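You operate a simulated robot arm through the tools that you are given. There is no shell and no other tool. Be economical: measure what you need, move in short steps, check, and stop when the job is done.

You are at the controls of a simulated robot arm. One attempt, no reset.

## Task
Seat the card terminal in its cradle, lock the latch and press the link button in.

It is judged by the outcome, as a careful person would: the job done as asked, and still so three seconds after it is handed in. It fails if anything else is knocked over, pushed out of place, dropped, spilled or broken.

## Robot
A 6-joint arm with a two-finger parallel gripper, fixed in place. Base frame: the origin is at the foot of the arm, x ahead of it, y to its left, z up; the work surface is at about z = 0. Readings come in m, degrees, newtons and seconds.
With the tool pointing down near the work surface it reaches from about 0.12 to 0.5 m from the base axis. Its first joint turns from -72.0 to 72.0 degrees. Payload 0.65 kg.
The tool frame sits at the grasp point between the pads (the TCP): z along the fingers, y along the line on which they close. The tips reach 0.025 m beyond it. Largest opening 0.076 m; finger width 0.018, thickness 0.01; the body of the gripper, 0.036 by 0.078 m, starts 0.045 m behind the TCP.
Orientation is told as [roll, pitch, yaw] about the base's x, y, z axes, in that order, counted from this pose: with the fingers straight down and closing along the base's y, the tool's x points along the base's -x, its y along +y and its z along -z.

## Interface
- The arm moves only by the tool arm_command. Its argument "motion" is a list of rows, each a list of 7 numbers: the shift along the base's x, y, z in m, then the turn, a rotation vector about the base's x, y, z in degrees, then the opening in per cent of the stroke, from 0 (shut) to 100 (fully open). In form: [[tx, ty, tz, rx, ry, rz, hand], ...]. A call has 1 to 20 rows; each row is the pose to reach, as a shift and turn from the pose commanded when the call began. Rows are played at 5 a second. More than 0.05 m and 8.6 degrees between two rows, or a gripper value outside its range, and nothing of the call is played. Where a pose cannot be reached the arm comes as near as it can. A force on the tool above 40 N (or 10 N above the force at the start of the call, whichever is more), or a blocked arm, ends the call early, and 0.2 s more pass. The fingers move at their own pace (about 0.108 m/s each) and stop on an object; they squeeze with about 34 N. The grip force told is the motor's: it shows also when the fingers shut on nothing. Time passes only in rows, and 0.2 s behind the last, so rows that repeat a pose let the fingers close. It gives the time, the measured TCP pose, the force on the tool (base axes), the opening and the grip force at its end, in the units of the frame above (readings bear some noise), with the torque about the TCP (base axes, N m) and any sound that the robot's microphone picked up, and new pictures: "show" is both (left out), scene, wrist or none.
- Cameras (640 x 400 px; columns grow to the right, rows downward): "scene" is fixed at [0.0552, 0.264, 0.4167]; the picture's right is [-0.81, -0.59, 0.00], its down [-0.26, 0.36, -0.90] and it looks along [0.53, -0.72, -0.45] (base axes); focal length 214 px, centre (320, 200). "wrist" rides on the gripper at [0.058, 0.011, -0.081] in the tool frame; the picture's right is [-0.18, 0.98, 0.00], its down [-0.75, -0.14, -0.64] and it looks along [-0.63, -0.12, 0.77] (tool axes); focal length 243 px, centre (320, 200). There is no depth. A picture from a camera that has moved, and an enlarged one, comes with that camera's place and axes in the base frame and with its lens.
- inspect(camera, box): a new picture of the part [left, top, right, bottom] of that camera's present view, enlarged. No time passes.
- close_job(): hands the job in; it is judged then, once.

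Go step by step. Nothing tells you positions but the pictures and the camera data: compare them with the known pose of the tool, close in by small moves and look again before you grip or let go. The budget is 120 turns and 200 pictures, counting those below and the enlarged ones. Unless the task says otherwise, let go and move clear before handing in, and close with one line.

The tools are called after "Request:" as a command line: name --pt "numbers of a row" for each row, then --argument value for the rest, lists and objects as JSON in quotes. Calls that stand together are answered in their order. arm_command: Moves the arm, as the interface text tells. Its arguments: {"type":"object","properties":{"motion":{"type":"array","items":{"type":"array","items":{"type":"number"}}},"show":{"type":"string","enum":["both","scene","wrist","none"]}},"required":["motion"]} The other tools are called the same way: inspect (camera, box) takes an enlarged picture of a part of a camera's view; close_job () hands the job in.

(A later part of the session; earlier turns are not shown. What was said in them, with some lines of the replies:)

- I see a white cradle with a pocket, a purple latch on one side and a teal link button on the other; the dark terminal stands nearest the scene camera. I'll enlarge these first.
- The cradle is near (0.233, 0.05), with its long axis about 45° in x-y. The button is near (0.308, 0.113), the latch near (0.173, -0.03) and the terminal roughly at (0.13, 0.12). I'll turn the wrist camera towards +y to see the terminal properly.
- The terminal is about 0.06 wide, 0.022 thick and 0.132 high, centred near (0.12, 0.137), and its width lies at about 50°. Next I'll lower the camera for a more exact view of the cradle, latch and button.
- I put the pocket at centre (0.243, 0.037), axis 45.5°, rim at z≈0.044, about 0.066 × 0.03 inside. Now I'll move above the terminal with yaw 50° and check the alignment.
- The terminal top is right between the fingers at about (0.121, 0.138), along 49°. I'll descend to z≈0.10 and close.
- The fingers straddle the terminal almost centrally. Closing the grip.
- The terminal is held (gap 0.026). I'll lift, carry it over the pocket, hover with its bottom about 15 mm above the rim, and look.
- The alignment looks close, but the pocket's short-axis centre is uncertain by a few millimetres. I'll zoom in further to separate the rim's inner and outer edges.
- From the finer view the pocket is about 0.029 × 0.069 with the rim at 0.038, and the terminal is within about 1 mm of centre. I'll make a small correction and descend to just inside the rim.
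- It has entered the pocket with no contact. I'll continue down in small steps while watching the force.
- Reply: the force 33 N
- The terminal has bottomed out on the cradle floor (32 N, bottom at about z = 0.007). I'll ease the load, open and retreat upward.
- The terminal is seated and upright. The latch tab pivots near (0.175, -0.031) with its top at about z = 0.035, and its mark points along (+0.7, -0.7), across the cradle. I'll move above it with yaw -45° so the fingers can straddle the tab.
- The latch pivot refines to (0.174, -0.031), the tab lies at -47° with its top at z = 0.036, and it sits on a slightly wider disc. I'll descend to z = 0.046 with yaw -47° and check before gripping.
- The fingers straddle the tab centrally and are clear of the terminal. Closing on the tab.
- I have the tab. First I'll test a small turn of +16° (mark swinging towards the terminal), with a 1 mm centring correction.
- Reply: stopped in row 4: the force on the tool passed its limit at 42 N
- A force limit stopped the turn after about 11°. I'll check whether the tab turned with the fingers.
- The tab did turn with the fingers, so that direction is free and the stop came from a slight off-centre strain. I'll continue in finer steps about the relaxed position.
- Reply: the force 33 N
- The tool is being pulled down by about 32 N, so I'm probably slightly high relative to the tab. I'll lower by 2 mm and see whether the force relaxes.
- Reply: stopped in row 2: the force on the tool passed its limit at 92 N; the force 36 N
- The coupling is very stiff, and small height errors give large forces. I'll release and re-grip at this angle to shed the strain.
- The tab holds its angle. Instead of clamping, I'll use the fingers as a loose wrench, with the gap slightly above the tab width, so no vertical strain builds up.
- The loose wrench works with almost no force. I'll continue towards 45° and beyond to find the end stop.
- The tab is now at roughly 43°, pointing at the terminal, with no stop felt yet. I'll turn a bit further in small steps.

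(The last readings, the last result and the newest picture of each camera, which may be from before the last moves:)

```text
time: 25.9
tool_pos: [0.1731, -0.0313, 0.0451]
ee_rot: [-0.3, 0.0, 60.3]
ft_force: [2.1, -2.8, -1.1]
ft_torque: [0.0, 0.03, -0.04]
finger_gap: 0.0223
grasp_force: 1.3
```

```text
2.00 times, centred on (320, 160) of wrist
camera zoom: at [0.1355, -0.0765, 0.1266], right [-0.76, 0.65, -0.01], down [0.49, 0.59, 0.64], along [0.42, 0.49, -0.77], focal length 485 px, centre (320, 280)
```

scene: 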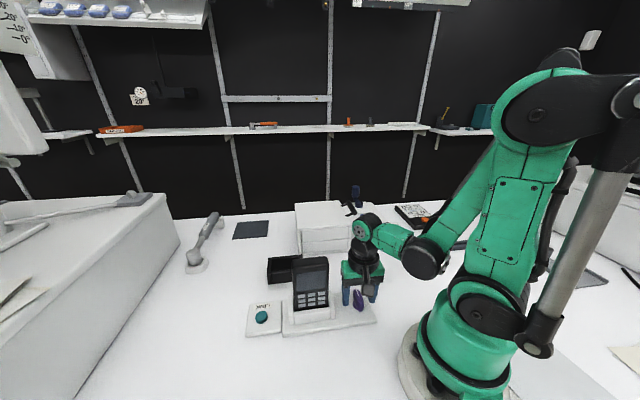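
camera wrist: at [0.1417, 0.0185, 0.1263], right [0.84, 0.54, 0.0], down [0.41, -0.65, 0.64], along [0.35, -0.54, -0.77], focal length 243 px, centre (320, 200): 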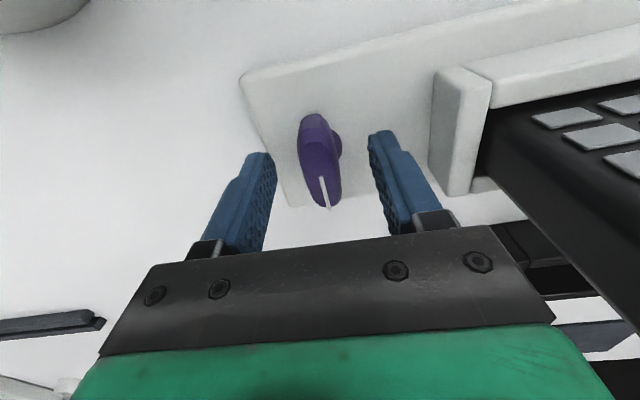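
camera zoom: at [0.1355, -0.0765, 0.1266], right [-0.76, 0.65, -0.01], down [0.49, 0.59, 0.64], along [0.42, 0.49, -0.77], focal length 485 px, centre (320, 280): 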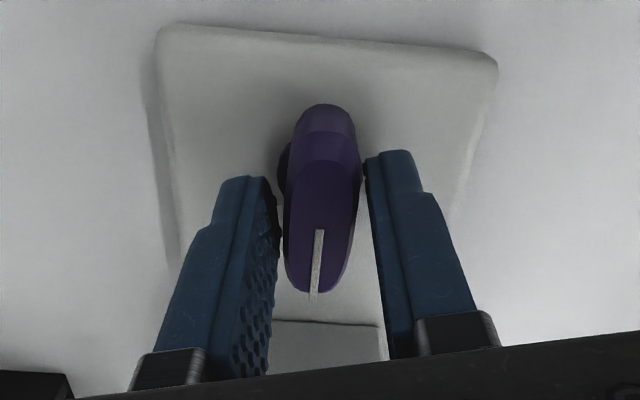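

The fingers are now being spread while the tab stays put, so it has reached a stop near 45°. I'll open, lift clear and inspect the latch.

Request:
arm_command --pt "0 0 0 0 0 -4 30" --pt "0 0 0 0 0 -10 50" --pt "0 0 0 0 0 -14 60" --pt "0 0 0.04 0 0 -14 60" --pt "0 0 0.08 0 0 -14 60" --pt "0 0 0.12 0 0 -14 60" --show "wrist"

Request:
inspect --camera "wrist" --box '[256, 0, 384, 120]'

Request:
inspect --camera "scene" --box '[240, 240, 400, 340]'

```text
time: 27.3
tool_pos: [0.1722, -0.0299, 0.1657]
ee_rot: [-0.3, 0.0, 46.3]
ft_force: [-0.7, -0.4, 0.1]
ft_torque: [-0.03, 0.04, -0.01]
finger_gap: 0.0455
grasp_force: 0.0
camera wrist: at [0.1253, -0.0644, 0.2464], right [-0.58, 0.81, -0.01], down [0.62, 0.45, 0.64], along [0.52, 0.37, -0.77], focal length 243 px, centre (320, 200)
```

wrist: 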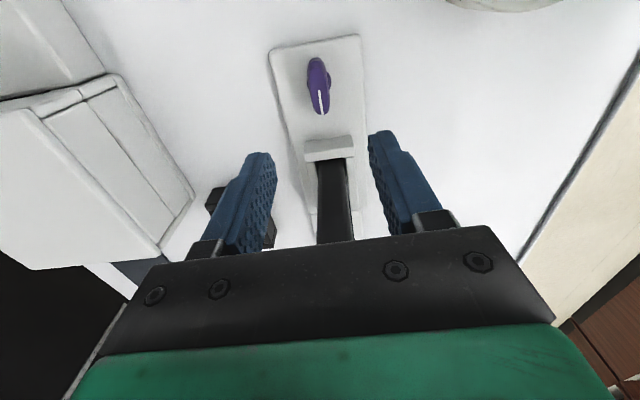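

```text
3.33 times, centred on (320, 60) of wrist
camera zoom: at [0.1253, -0.0644, 0.2464], right [-0.58, 0.81, -0.01], down [0.62, 0.45, 0.64], along [0.52, 0.37, -0.77], focal length 809 px, centre (320, 667)
```

zoom: 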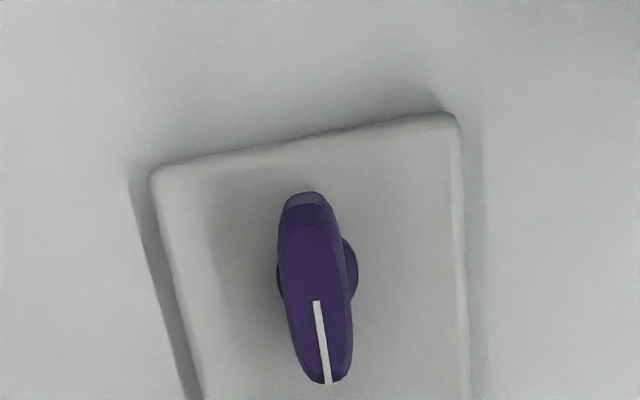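

```text
4.00 times, centred on (320, 290) of scene
camera zoom: at [0.0552, 0.264, 0.4167], right [-0.81, -0.59, 0.0], down [-0.26, 0.36, -0.9], along [0.53, -0.72, -0.45], focal length 858 px, centre (320, -160)
```

zoom: 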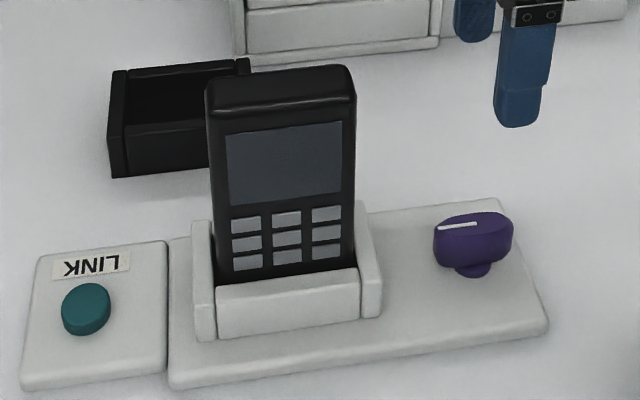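

The latch now points along the cradle axis at about 45°, a quarter turn that ended against its stop. Next I'll raise, close the fingers, go over the terminal at a safe height and look at the button with yaw -45° so the camera clears the terminal.

Request:
arm_command --pt "0 0 0.04 0 0 0 40" --pt "0 0 0.08 0 0 0 0" --pt "0.012 0.012 0.085 0 0 -8 0" --pt "0.024 0.024 0.085 0 0 -16 0" --pt "0.036 0.036 0.085 0 0 -24 0" --pt "0.048 0.048 0.085 0 0 -32 0" --pt "0.06 0.06 0.085 0 0 -40 0" --pt "0.072 0.072 0.085 0 0 -48 0" --pt "0.084 0.084 0.085 0 0 -56 0" --pt "0.096 0.096 0.085 0 0 -64 0" --pt "0.108 0.108 0.085 0 0 -72 0" --pt "0.124 0.124 0.085 0 0 -80 0" --pt "0.138 0.137 0.085 0 0 -88 0" --pt "0.138 0.137 0.045 0 0 -91 0"

Request:
inspect --camera "wrist" --box '[220, 0, 420, 125]'

```text
time: 30.3
tool_pos: [0.3094, 0.1047, 0.2115]
ee_rot: [-0.2, 0.1, -44.9]
ft_force: [0.0, 0.8, 0.5]
ft_torque: [-0.02, 0.03, 0.01]
finger_gap: 0.0001
grasp_force: 23.4
camera wrist: at [0.2779, 0.1547, 0.2921], right [0.82, 0.57, -0.01], down [0.44, -0.63, 0.64], along [0.36, -0.53, -0.77], focal length 243 px, centre (320, 200)
```

scene: 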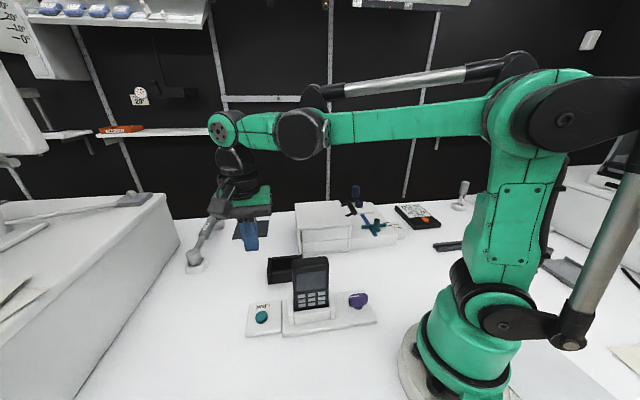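
wrist: 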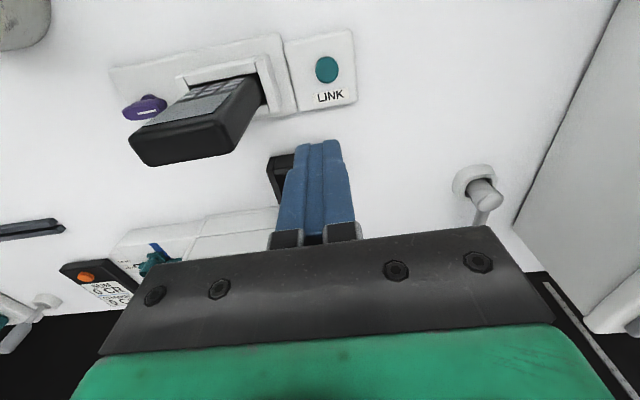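

```text
3.20 times, centred on (320, 62) of wrist
camera zoom: at [0.2779, 0.1547, 0.2921], right [0.82, 0.57, -0.01], down [0.44, -0.63, 0.64], along [0.36, -0.53, -0.77], focal length 776 px, centre (320, 640)
```

zoom: 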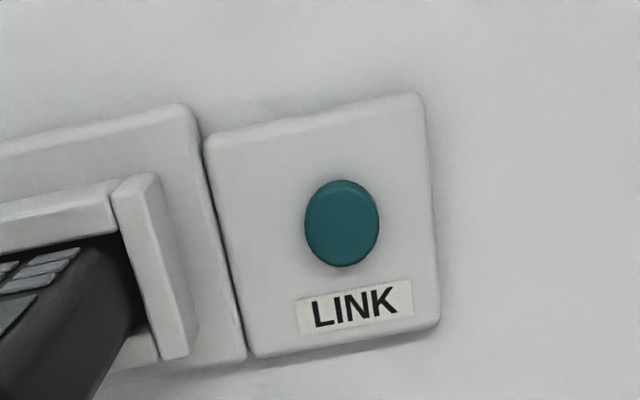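

The button centre comes out at (0.3137, 0.1118), with its top at z≈0.02. I'll shift over it and descend to about 10 mm above, then look.

Request:
arm_command --pt "0.0043 0.007 0 0 0 0 0" --pt "0.0043 0.007 -0.05 0 0 0 0" --pt "0.0043 0.007 -0.1 0 0 0 0" --pt "0.0043 0.007 -0.135 0 0 0 0" --pt "0.0043 0.007 -0.155 0 0 0 0" --show "wrist"

Request:
inspect --camera "scene" --box '[210, 260, 338, 340]'

```text
time: 31.5
tool_pos: [0.3156, 0.113, 0.0584]
ee_rot: [-0.2, 0.0, -44.6]
ft_force: [-0.3, -0.1, -0.6]
ft_torque: [-0.01, 0.03, 0.0]
finger_gap: 0.0003
grasp_force: 23.9
camera wrist: at [0.2835, 0.1626, 0.1384], right [0.82, 0.57, -0.01], down [0.44, -0.63, 0.64], along [0.36, -0.53, -0.77], focal length 243 px, centre (320, 200)
```

wrist: 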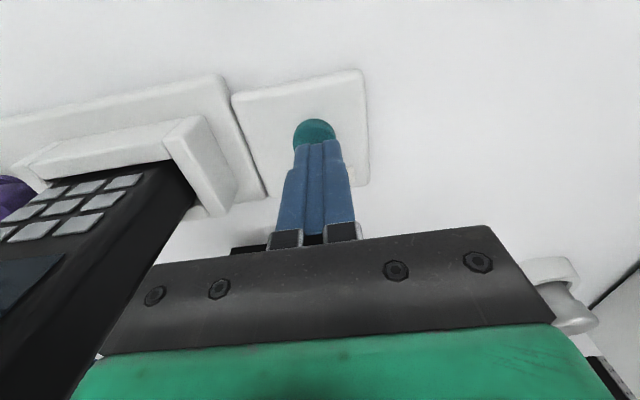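

```text
5.00 times, centred on (274, 300) of scene
camera zoom: at [0.0552, 0.264, 0.4167], right [-0.81, -0.59, 0.0], down [-0.26, 0.36, -0.9], along [0.53, -0.72, -0.45], focal length 1072 px, centre (550, -300)
```

zoom: 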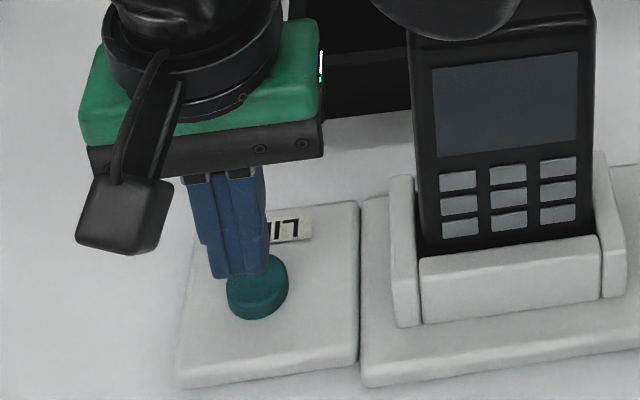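

The tip sits about 3–4 mm beyond the button centre along the cradle axis. I'll correct by (-0.0025, -0.0015) and press down in small steps.

Request:
arm_command --pt "-0.0025 -0.0015 0 0 0 0 0" --pt "-0.0025 -0.0015 -0.004 0 0 0 0" --pt "-0.0025 -0.0015 -0.008 0 0 0 0" --pt "-0.0025 -0.0015 -0.01 0 0 0 0" --pt "-0.0025 -0.0015 -0.012 0 0 0 0" --show "none"

Request:
inspect --camera "scene" --box '[210, 260, 338, 340]'

```text
time: 32.7
tool_pos: [0.3126, 0.1105, 0.0445]
ee_rot: [-0.3, -0.1, -44.6]
ft_force: [0.7, 0.5, 0.8]
ft_torque: [0.02, -0.03, 0.01]
finger_gap: 0.0
grasp_force: 23.5
```

```text
5.00 times, centred on (274, 300) of scene
camera zoom: at [0.0552, 0.264, 0.4167], right [-0.81, -0.59, 0.0], down [-0.26, 0.36, -0.9], along [0.53, -0.72, -0.45], focal length 1072 px, centre (550, -300)
```

zoom: 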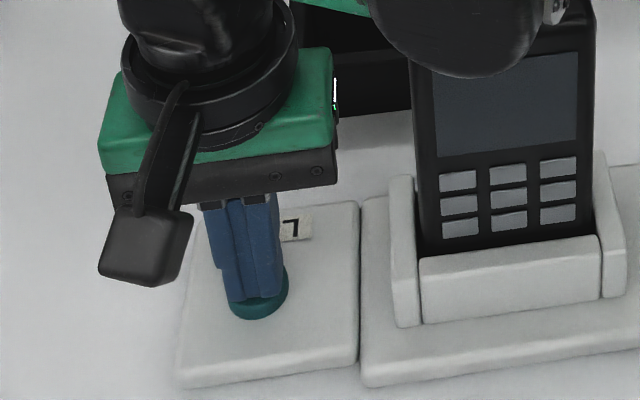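

The tip is on the button, about to touch. I'll continue down in 1 mm steps.

Request:
arm_command --pt "0.0005 -0.001 -0.001 0 0 0 0" --pt "0.0005 -0.001 -0.002 0 0 0 0" --pt "0.0005 -0.001 -0.003 0 0 0 0" --pt "0.0005 -0.001 -0.004 0 0 0 0" --show "none"

Request:
inspect --camera "scene" --box '[230, 280, 294, 330]'

```text
time: 33.7
tool_pos: [0.3139, 0.1101, 0.0403]
ee_rot: [-0.2, 0.0, -44.6]
ft_force: [-0.2, 0.2, 1.8]
ft_torque: [0.01, 0.01, -0.02]
finger_gap: 0.0
grasp_force: 23.8
heard: click
```

```text
8.00 times, centred on (262, 305) of scene
camera zoom: at [0.0552, 0.264, 0.4167], right [-0.81, -0.59, 0.0], down [-0.26, 0.36, -0.9], along [0.53, -0.72, -0.45], focal length 1716 px, centre (784, -640)
```

zoom: 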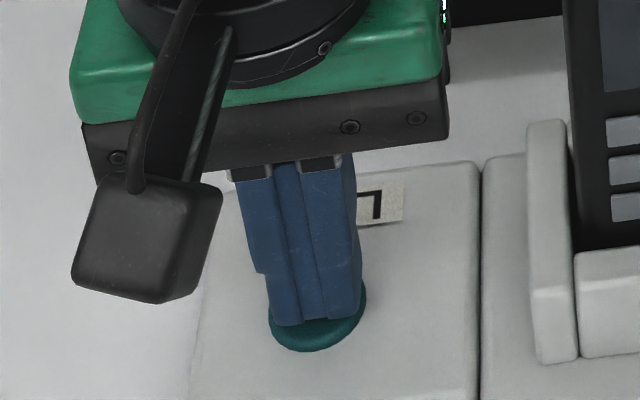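

I heard a click. While still on the button I'll press slightly deeper to be sure it's fully in.

Request:
arm_command --pt "0 0 -0.001 0 0 0 0" --pt "0 0 -0.002 0 0 0 0" --show "none"

```text
time: 34.3
tool_pos: [0.3133, 0.1095, 0.039]
ee_rot: [-0.5, 0.0, -44.7]
ft_force: [-2.1, -5.6, 12.9]
ft_torque: [-0.12, 0.09, -0.06]
finger_gap: 0.0
grasp_force: 23.4
```

The button is bottomed (13 N). I'll retreat straight up and check everything.

Request:
arm_command --pt "0 0 0.01 0 0 0 0" --pt "0 0 0.05 0 0 0 0" --pt "0 0 0.1 0 0 0 0" --pt "0 0 0.15 0 0 0 0" --pt "0 0 0.19 0 0 0 20"

Request:
inspect --camera "wrist" --box '[100, 0, 420, 200]'

Request:
inspect --camera "scene" --box '[240, 240, 400, 340]'

```text
time: 35.5
tool_pos: [0.3135, 0.11, 0.2267]
ee_rot: [-0.3, 0.1, -44.6]
ft_force: [0.8, -0.7, -0.5]
ft_torque: [-0.02, 0.03, 0.0]
finger_gap: 0.0149
grasp_force: 0.0
camera wrist: at [0.2807, 0.1584, 0.3081], right [0.82, 0.57, -0.01], down [0.44, -0.63, 0.64], along [0.36, -0.53, -0.77], focal length 243 px, centre (320, 200)
```

scene: 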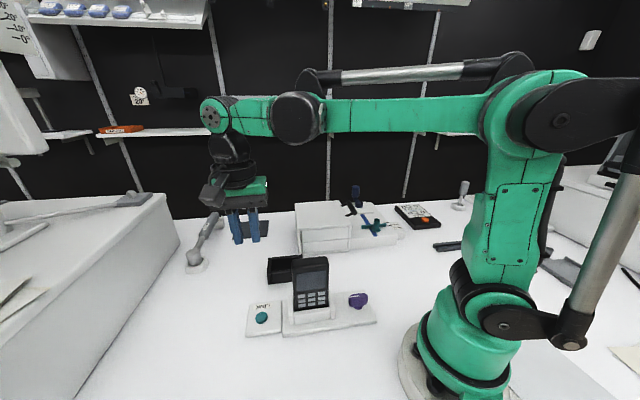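
wrist: 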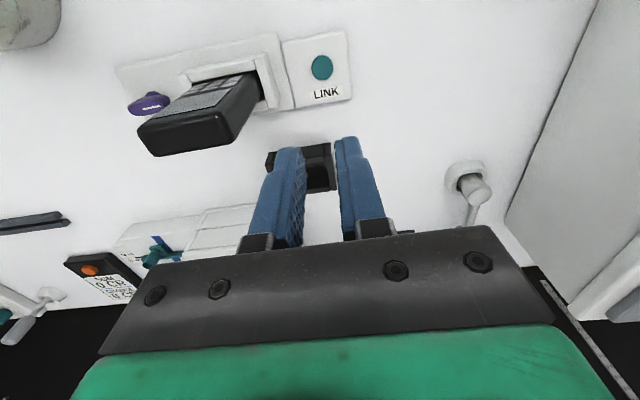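

```text
2.00 times, centred on (260, 100) of wrist
camera zoom: at [0.2807, 0.1584, 0.3081], right [0.82, 0.57, -0.01], down [0.44, -0.63, 0.64], along [0.36, -0.53, -0.77], focal length 485 px, centre (440, 400)
```

zoom: 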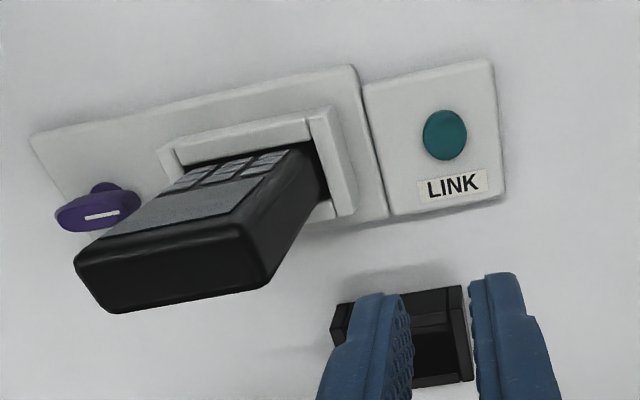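

```text
4.00 times, centred on (320, 290) of scene
camera zoom: at [0.0552, 0.264, 0.4167], right [-0.81, -0.59, 0.0], down [-0.26, 0.36, -0.9], along [0.53, -0.72, -0.45], focal length 858 px, centre (320, -160)
```

zoom: 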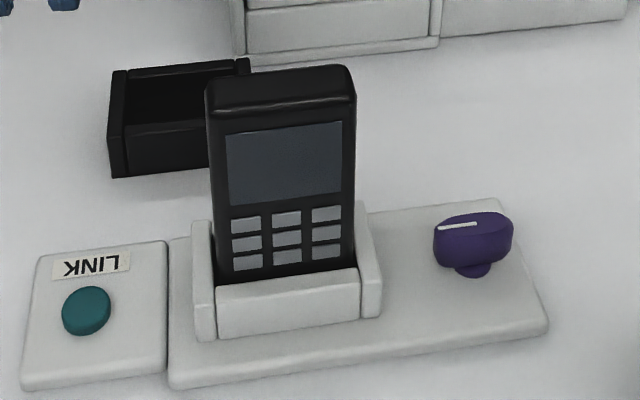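

The button looks slightly lower and the terminal is still seated. No click was heard from the latch, so I'll check the button closely, then go back and push the latch firmly to confirm it's at its stop.

Request:
inspect --camera "scene" --box '[242, 296, 290, 332]'

Request:
arm_command --pt "0 0 0.025 0 0 0 40" --pt "-0.015 -0.015 0.03 0 0 8 55" --pt "-0.027 -0.027 0.03 0 0 16 55" --pt "-0.039 -0.039 0.03 0 0 24 55" --pt "-0.051 -0.051 0.03 0 0 32 55" --pt "-0.063 -0.063 0.03 0 0 40 55" --pt "-0.075 -0.075 0.03 0 0 48 55" --pt "-0.087 -0.087 0.03 0 0 56 55" --pt "-0.099 -0.099 0.03 0 0 64 55" --pt "-0.111 -0.111 0.03 0 0 72 55" --pt "-0.125 -0.125 0.03 0 0 80 55" --pt "-0.1397 -0.1408 0.03 0 0 88 55" --pt "-0.1397 -0.1408 0.03 0 0 94.6 55" --pt "-0.1397 -0.1408 -0.01 0 0 94.6 55" --show "wrist"

```text
11.11 times, centred on (266, 314) of scene
camera zoom: at [0.0552, 0.264, 0.4167], right [-0.81, -0.59, 0.0], down [-0.26, 0.36, -0.9], along [0.53, -0.72, -0.45], focal length 2383 px, centre (920, -1067)
```

zoom: 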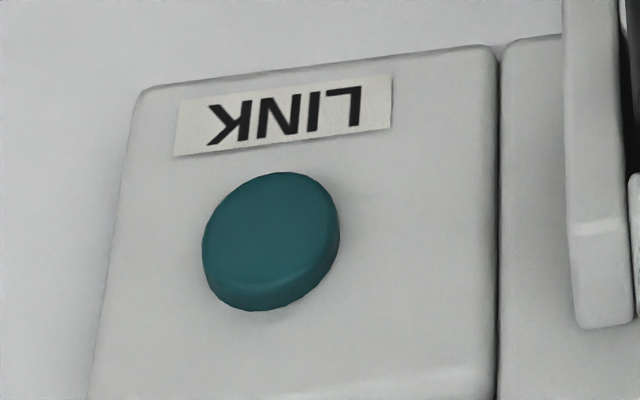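

```text
time: 38.5
tool_pos: [0.1718, -0.0294, 0.2177]
ee_rot: [-0.3, 0.1, 50.0]
ft_force: [0.3, -0.2, -0.6]
ft_torque: [0.0, 0.02, 0.02]
finger_gap: 0.042
grasp_force: 0.2
camera wrist: at [0.1267, -0.0668, 0.2984], right [-0.64, 0.77, -0.01], down [0.59, 0.49, 0.64], along [0.5, 0.41, -0.77], focal length 243 px, centre (320, 200)
```

wrist: 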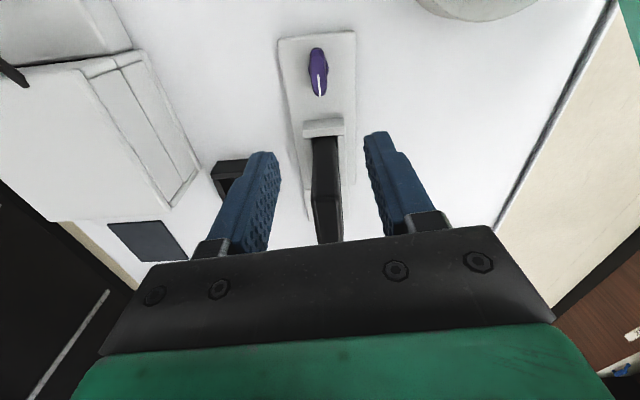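

Descending on the latch again at yaw 50°, with the fingers open around the tab.

Request:
arm_command --pt "0.0015 -0.0018 -0.045 0 0 0 55" --pt "0.0015 -0.0018 -0.09 0 0 0 55" --pt "0.0015 -0.0018 -0.13 0 0 0 55" --pt "0.0015 -0.0018 -0.171 0 0 0 55" --pt "0.0015 -0.0018 -0.171 0 0 0 40" --pt "0.0015 -0.0018 -0.171 0 0 0 24" --pt "0.0015 -0.0018 -0.171 0 0 0 24" --show "none"

Request:
inspect --camera "wrist" --box '[220, 60, 420, 260]'

```text
time: 40.1
tool_pos: [0.1752, -0.0316, 0.046]
ee_rot: [-0.2, 0.0, 50.1]
ft_force: [-3.5, 2.3, -2.6]
ft_torque: [0.07, 0.04, -0.04]
finger_gap: 0.0219
grasp_force: 2.1
```

```text
2.00 times, centred on (320, 160) of wrist
camera zoom: at [0.1302, -0.0696, 0.1268], right [-0.63, 0.77, 0.0], down [0.59, 0.49, 0.64], along [0.5, 0.41, -0.77], focal length 485 px, centre (320, 280)
```

zoom: 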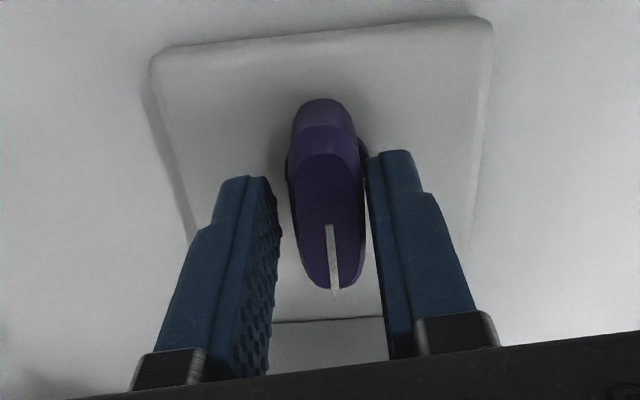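

The tab sits against the right finger. I'll centre by about 2 mm and then turn firmly to see whether the tab moves further.

Request:
arm_command --pt "-0.0013 0.0015 0 0 0 0 24" --pt "-0.0013 0.0015 0 0 0 4 22" --pt "-0.0013 0.0015 0 0 0 8 22" --pt "-0.0013 0.0015 0 0 0 12 22" --show "none"

Request:
inspect --camera "wrist" --box '[220, 60, 420, 260]'

```text
time: 41.1
tool_pos: [0.1751, -0.0305, 0.0455]
ee_rot: [-0.3, -0.1, 61.9]
ft_force: [-4.2, 4.9, 9.0]
ft_torque: [0.44, 0.13, -0.5]
finger_gap: 0.0219
grasp_force: 29.1
```

```text
2.00 times, centred on (320, 160) of wrist
camera zoom: at [0.1376, -0.0769, 0.1267], right [-0.78, 0.62, 0.0], down [0.48, 0.6, 0.64], along [0.4, 0.5, -0.77], focal length 485 px, centre (320, 280)
```

zoom: 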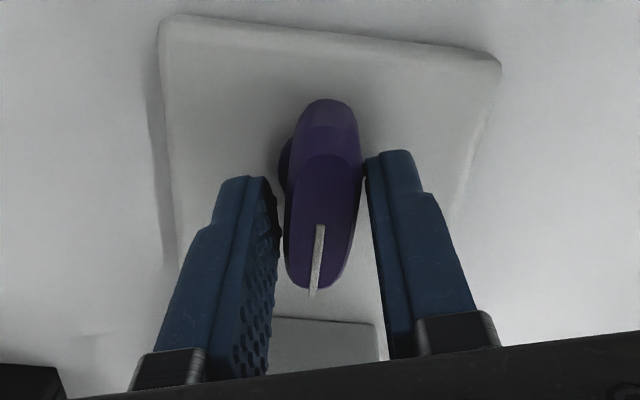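

With 0.5 N·m of turning torque the tab doesn't budge, so it is at its hard stop. I'll open wide, square up and lift clear.

Request:
arm_command --pt "0 0 0 0 0 0 40" --pt "0 0 0 0 0 -8 60" --pt "0 0 0 0 0 -15 60" --pt "0 0 0.045 0 0 -15 60" --pt "0 0 0.09 0 0 -15 60" --pt "0 0 0.135 0 0 -15 60" --pt "0 0 0.18 0 0 -15 60"

Request:
inspect --camera "scene" --box '[240, 240, 400, 340]'

```text
time: 42.7
tool_pos: [0.1742, -0.0315, 0.2271]
ee_rot: [-0.2, 0.1, 46.9]
ft_force: [-0.7, 0.3, -0.6]
ft_torque: [-0.01, -0.01, -0.03]
finger_gap: 0.0456
grasp_force: 0.1
camera wrist: at [0.1263, -0.0661, 0.3071], right [-0.59, 0.81, -0.01], down [0.61, 0.46, 0.64], along [0.52, 0.38, -0.77], focal length 243 px, centre (320, 200)
```

scene: 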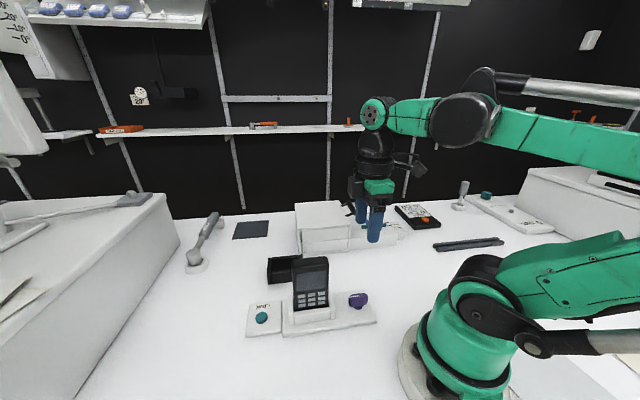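
wrist: 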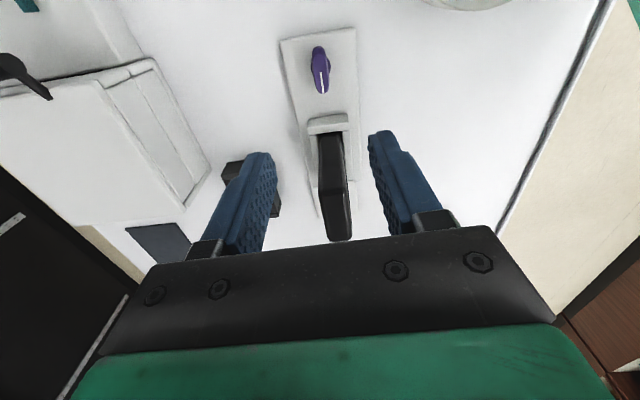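

```text
4.00 times, centred on (320, 290) of scene
camera zoom: at [0.0552, 0.264, 0.4167], right [-0.81, -0.59, 0.0], down [-0.26, 0.36, -0.9], along [0.53, -0.72, -0.45], focal length 858 px, centre (320, -160)
```

zoom: 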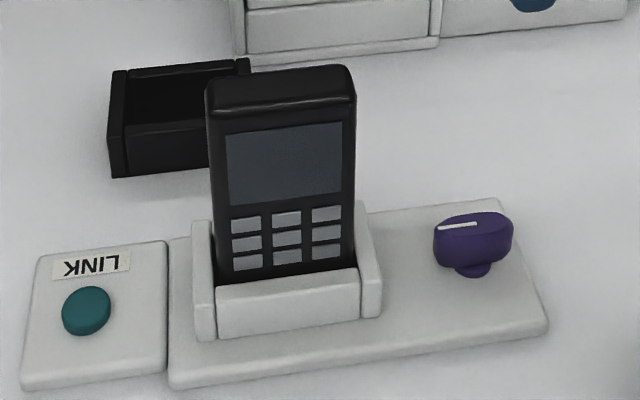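

The terminal is seated, the latch is at its stop, the button has clicked in and the arm is clear. Handing in.

Request:
close_job

```text
The job is handed in.
```

I seated the terminal in its cradle, turned the latch a quarter turn to its hard stop and pressed the link button in until it clicked; nothing else was disturbed.
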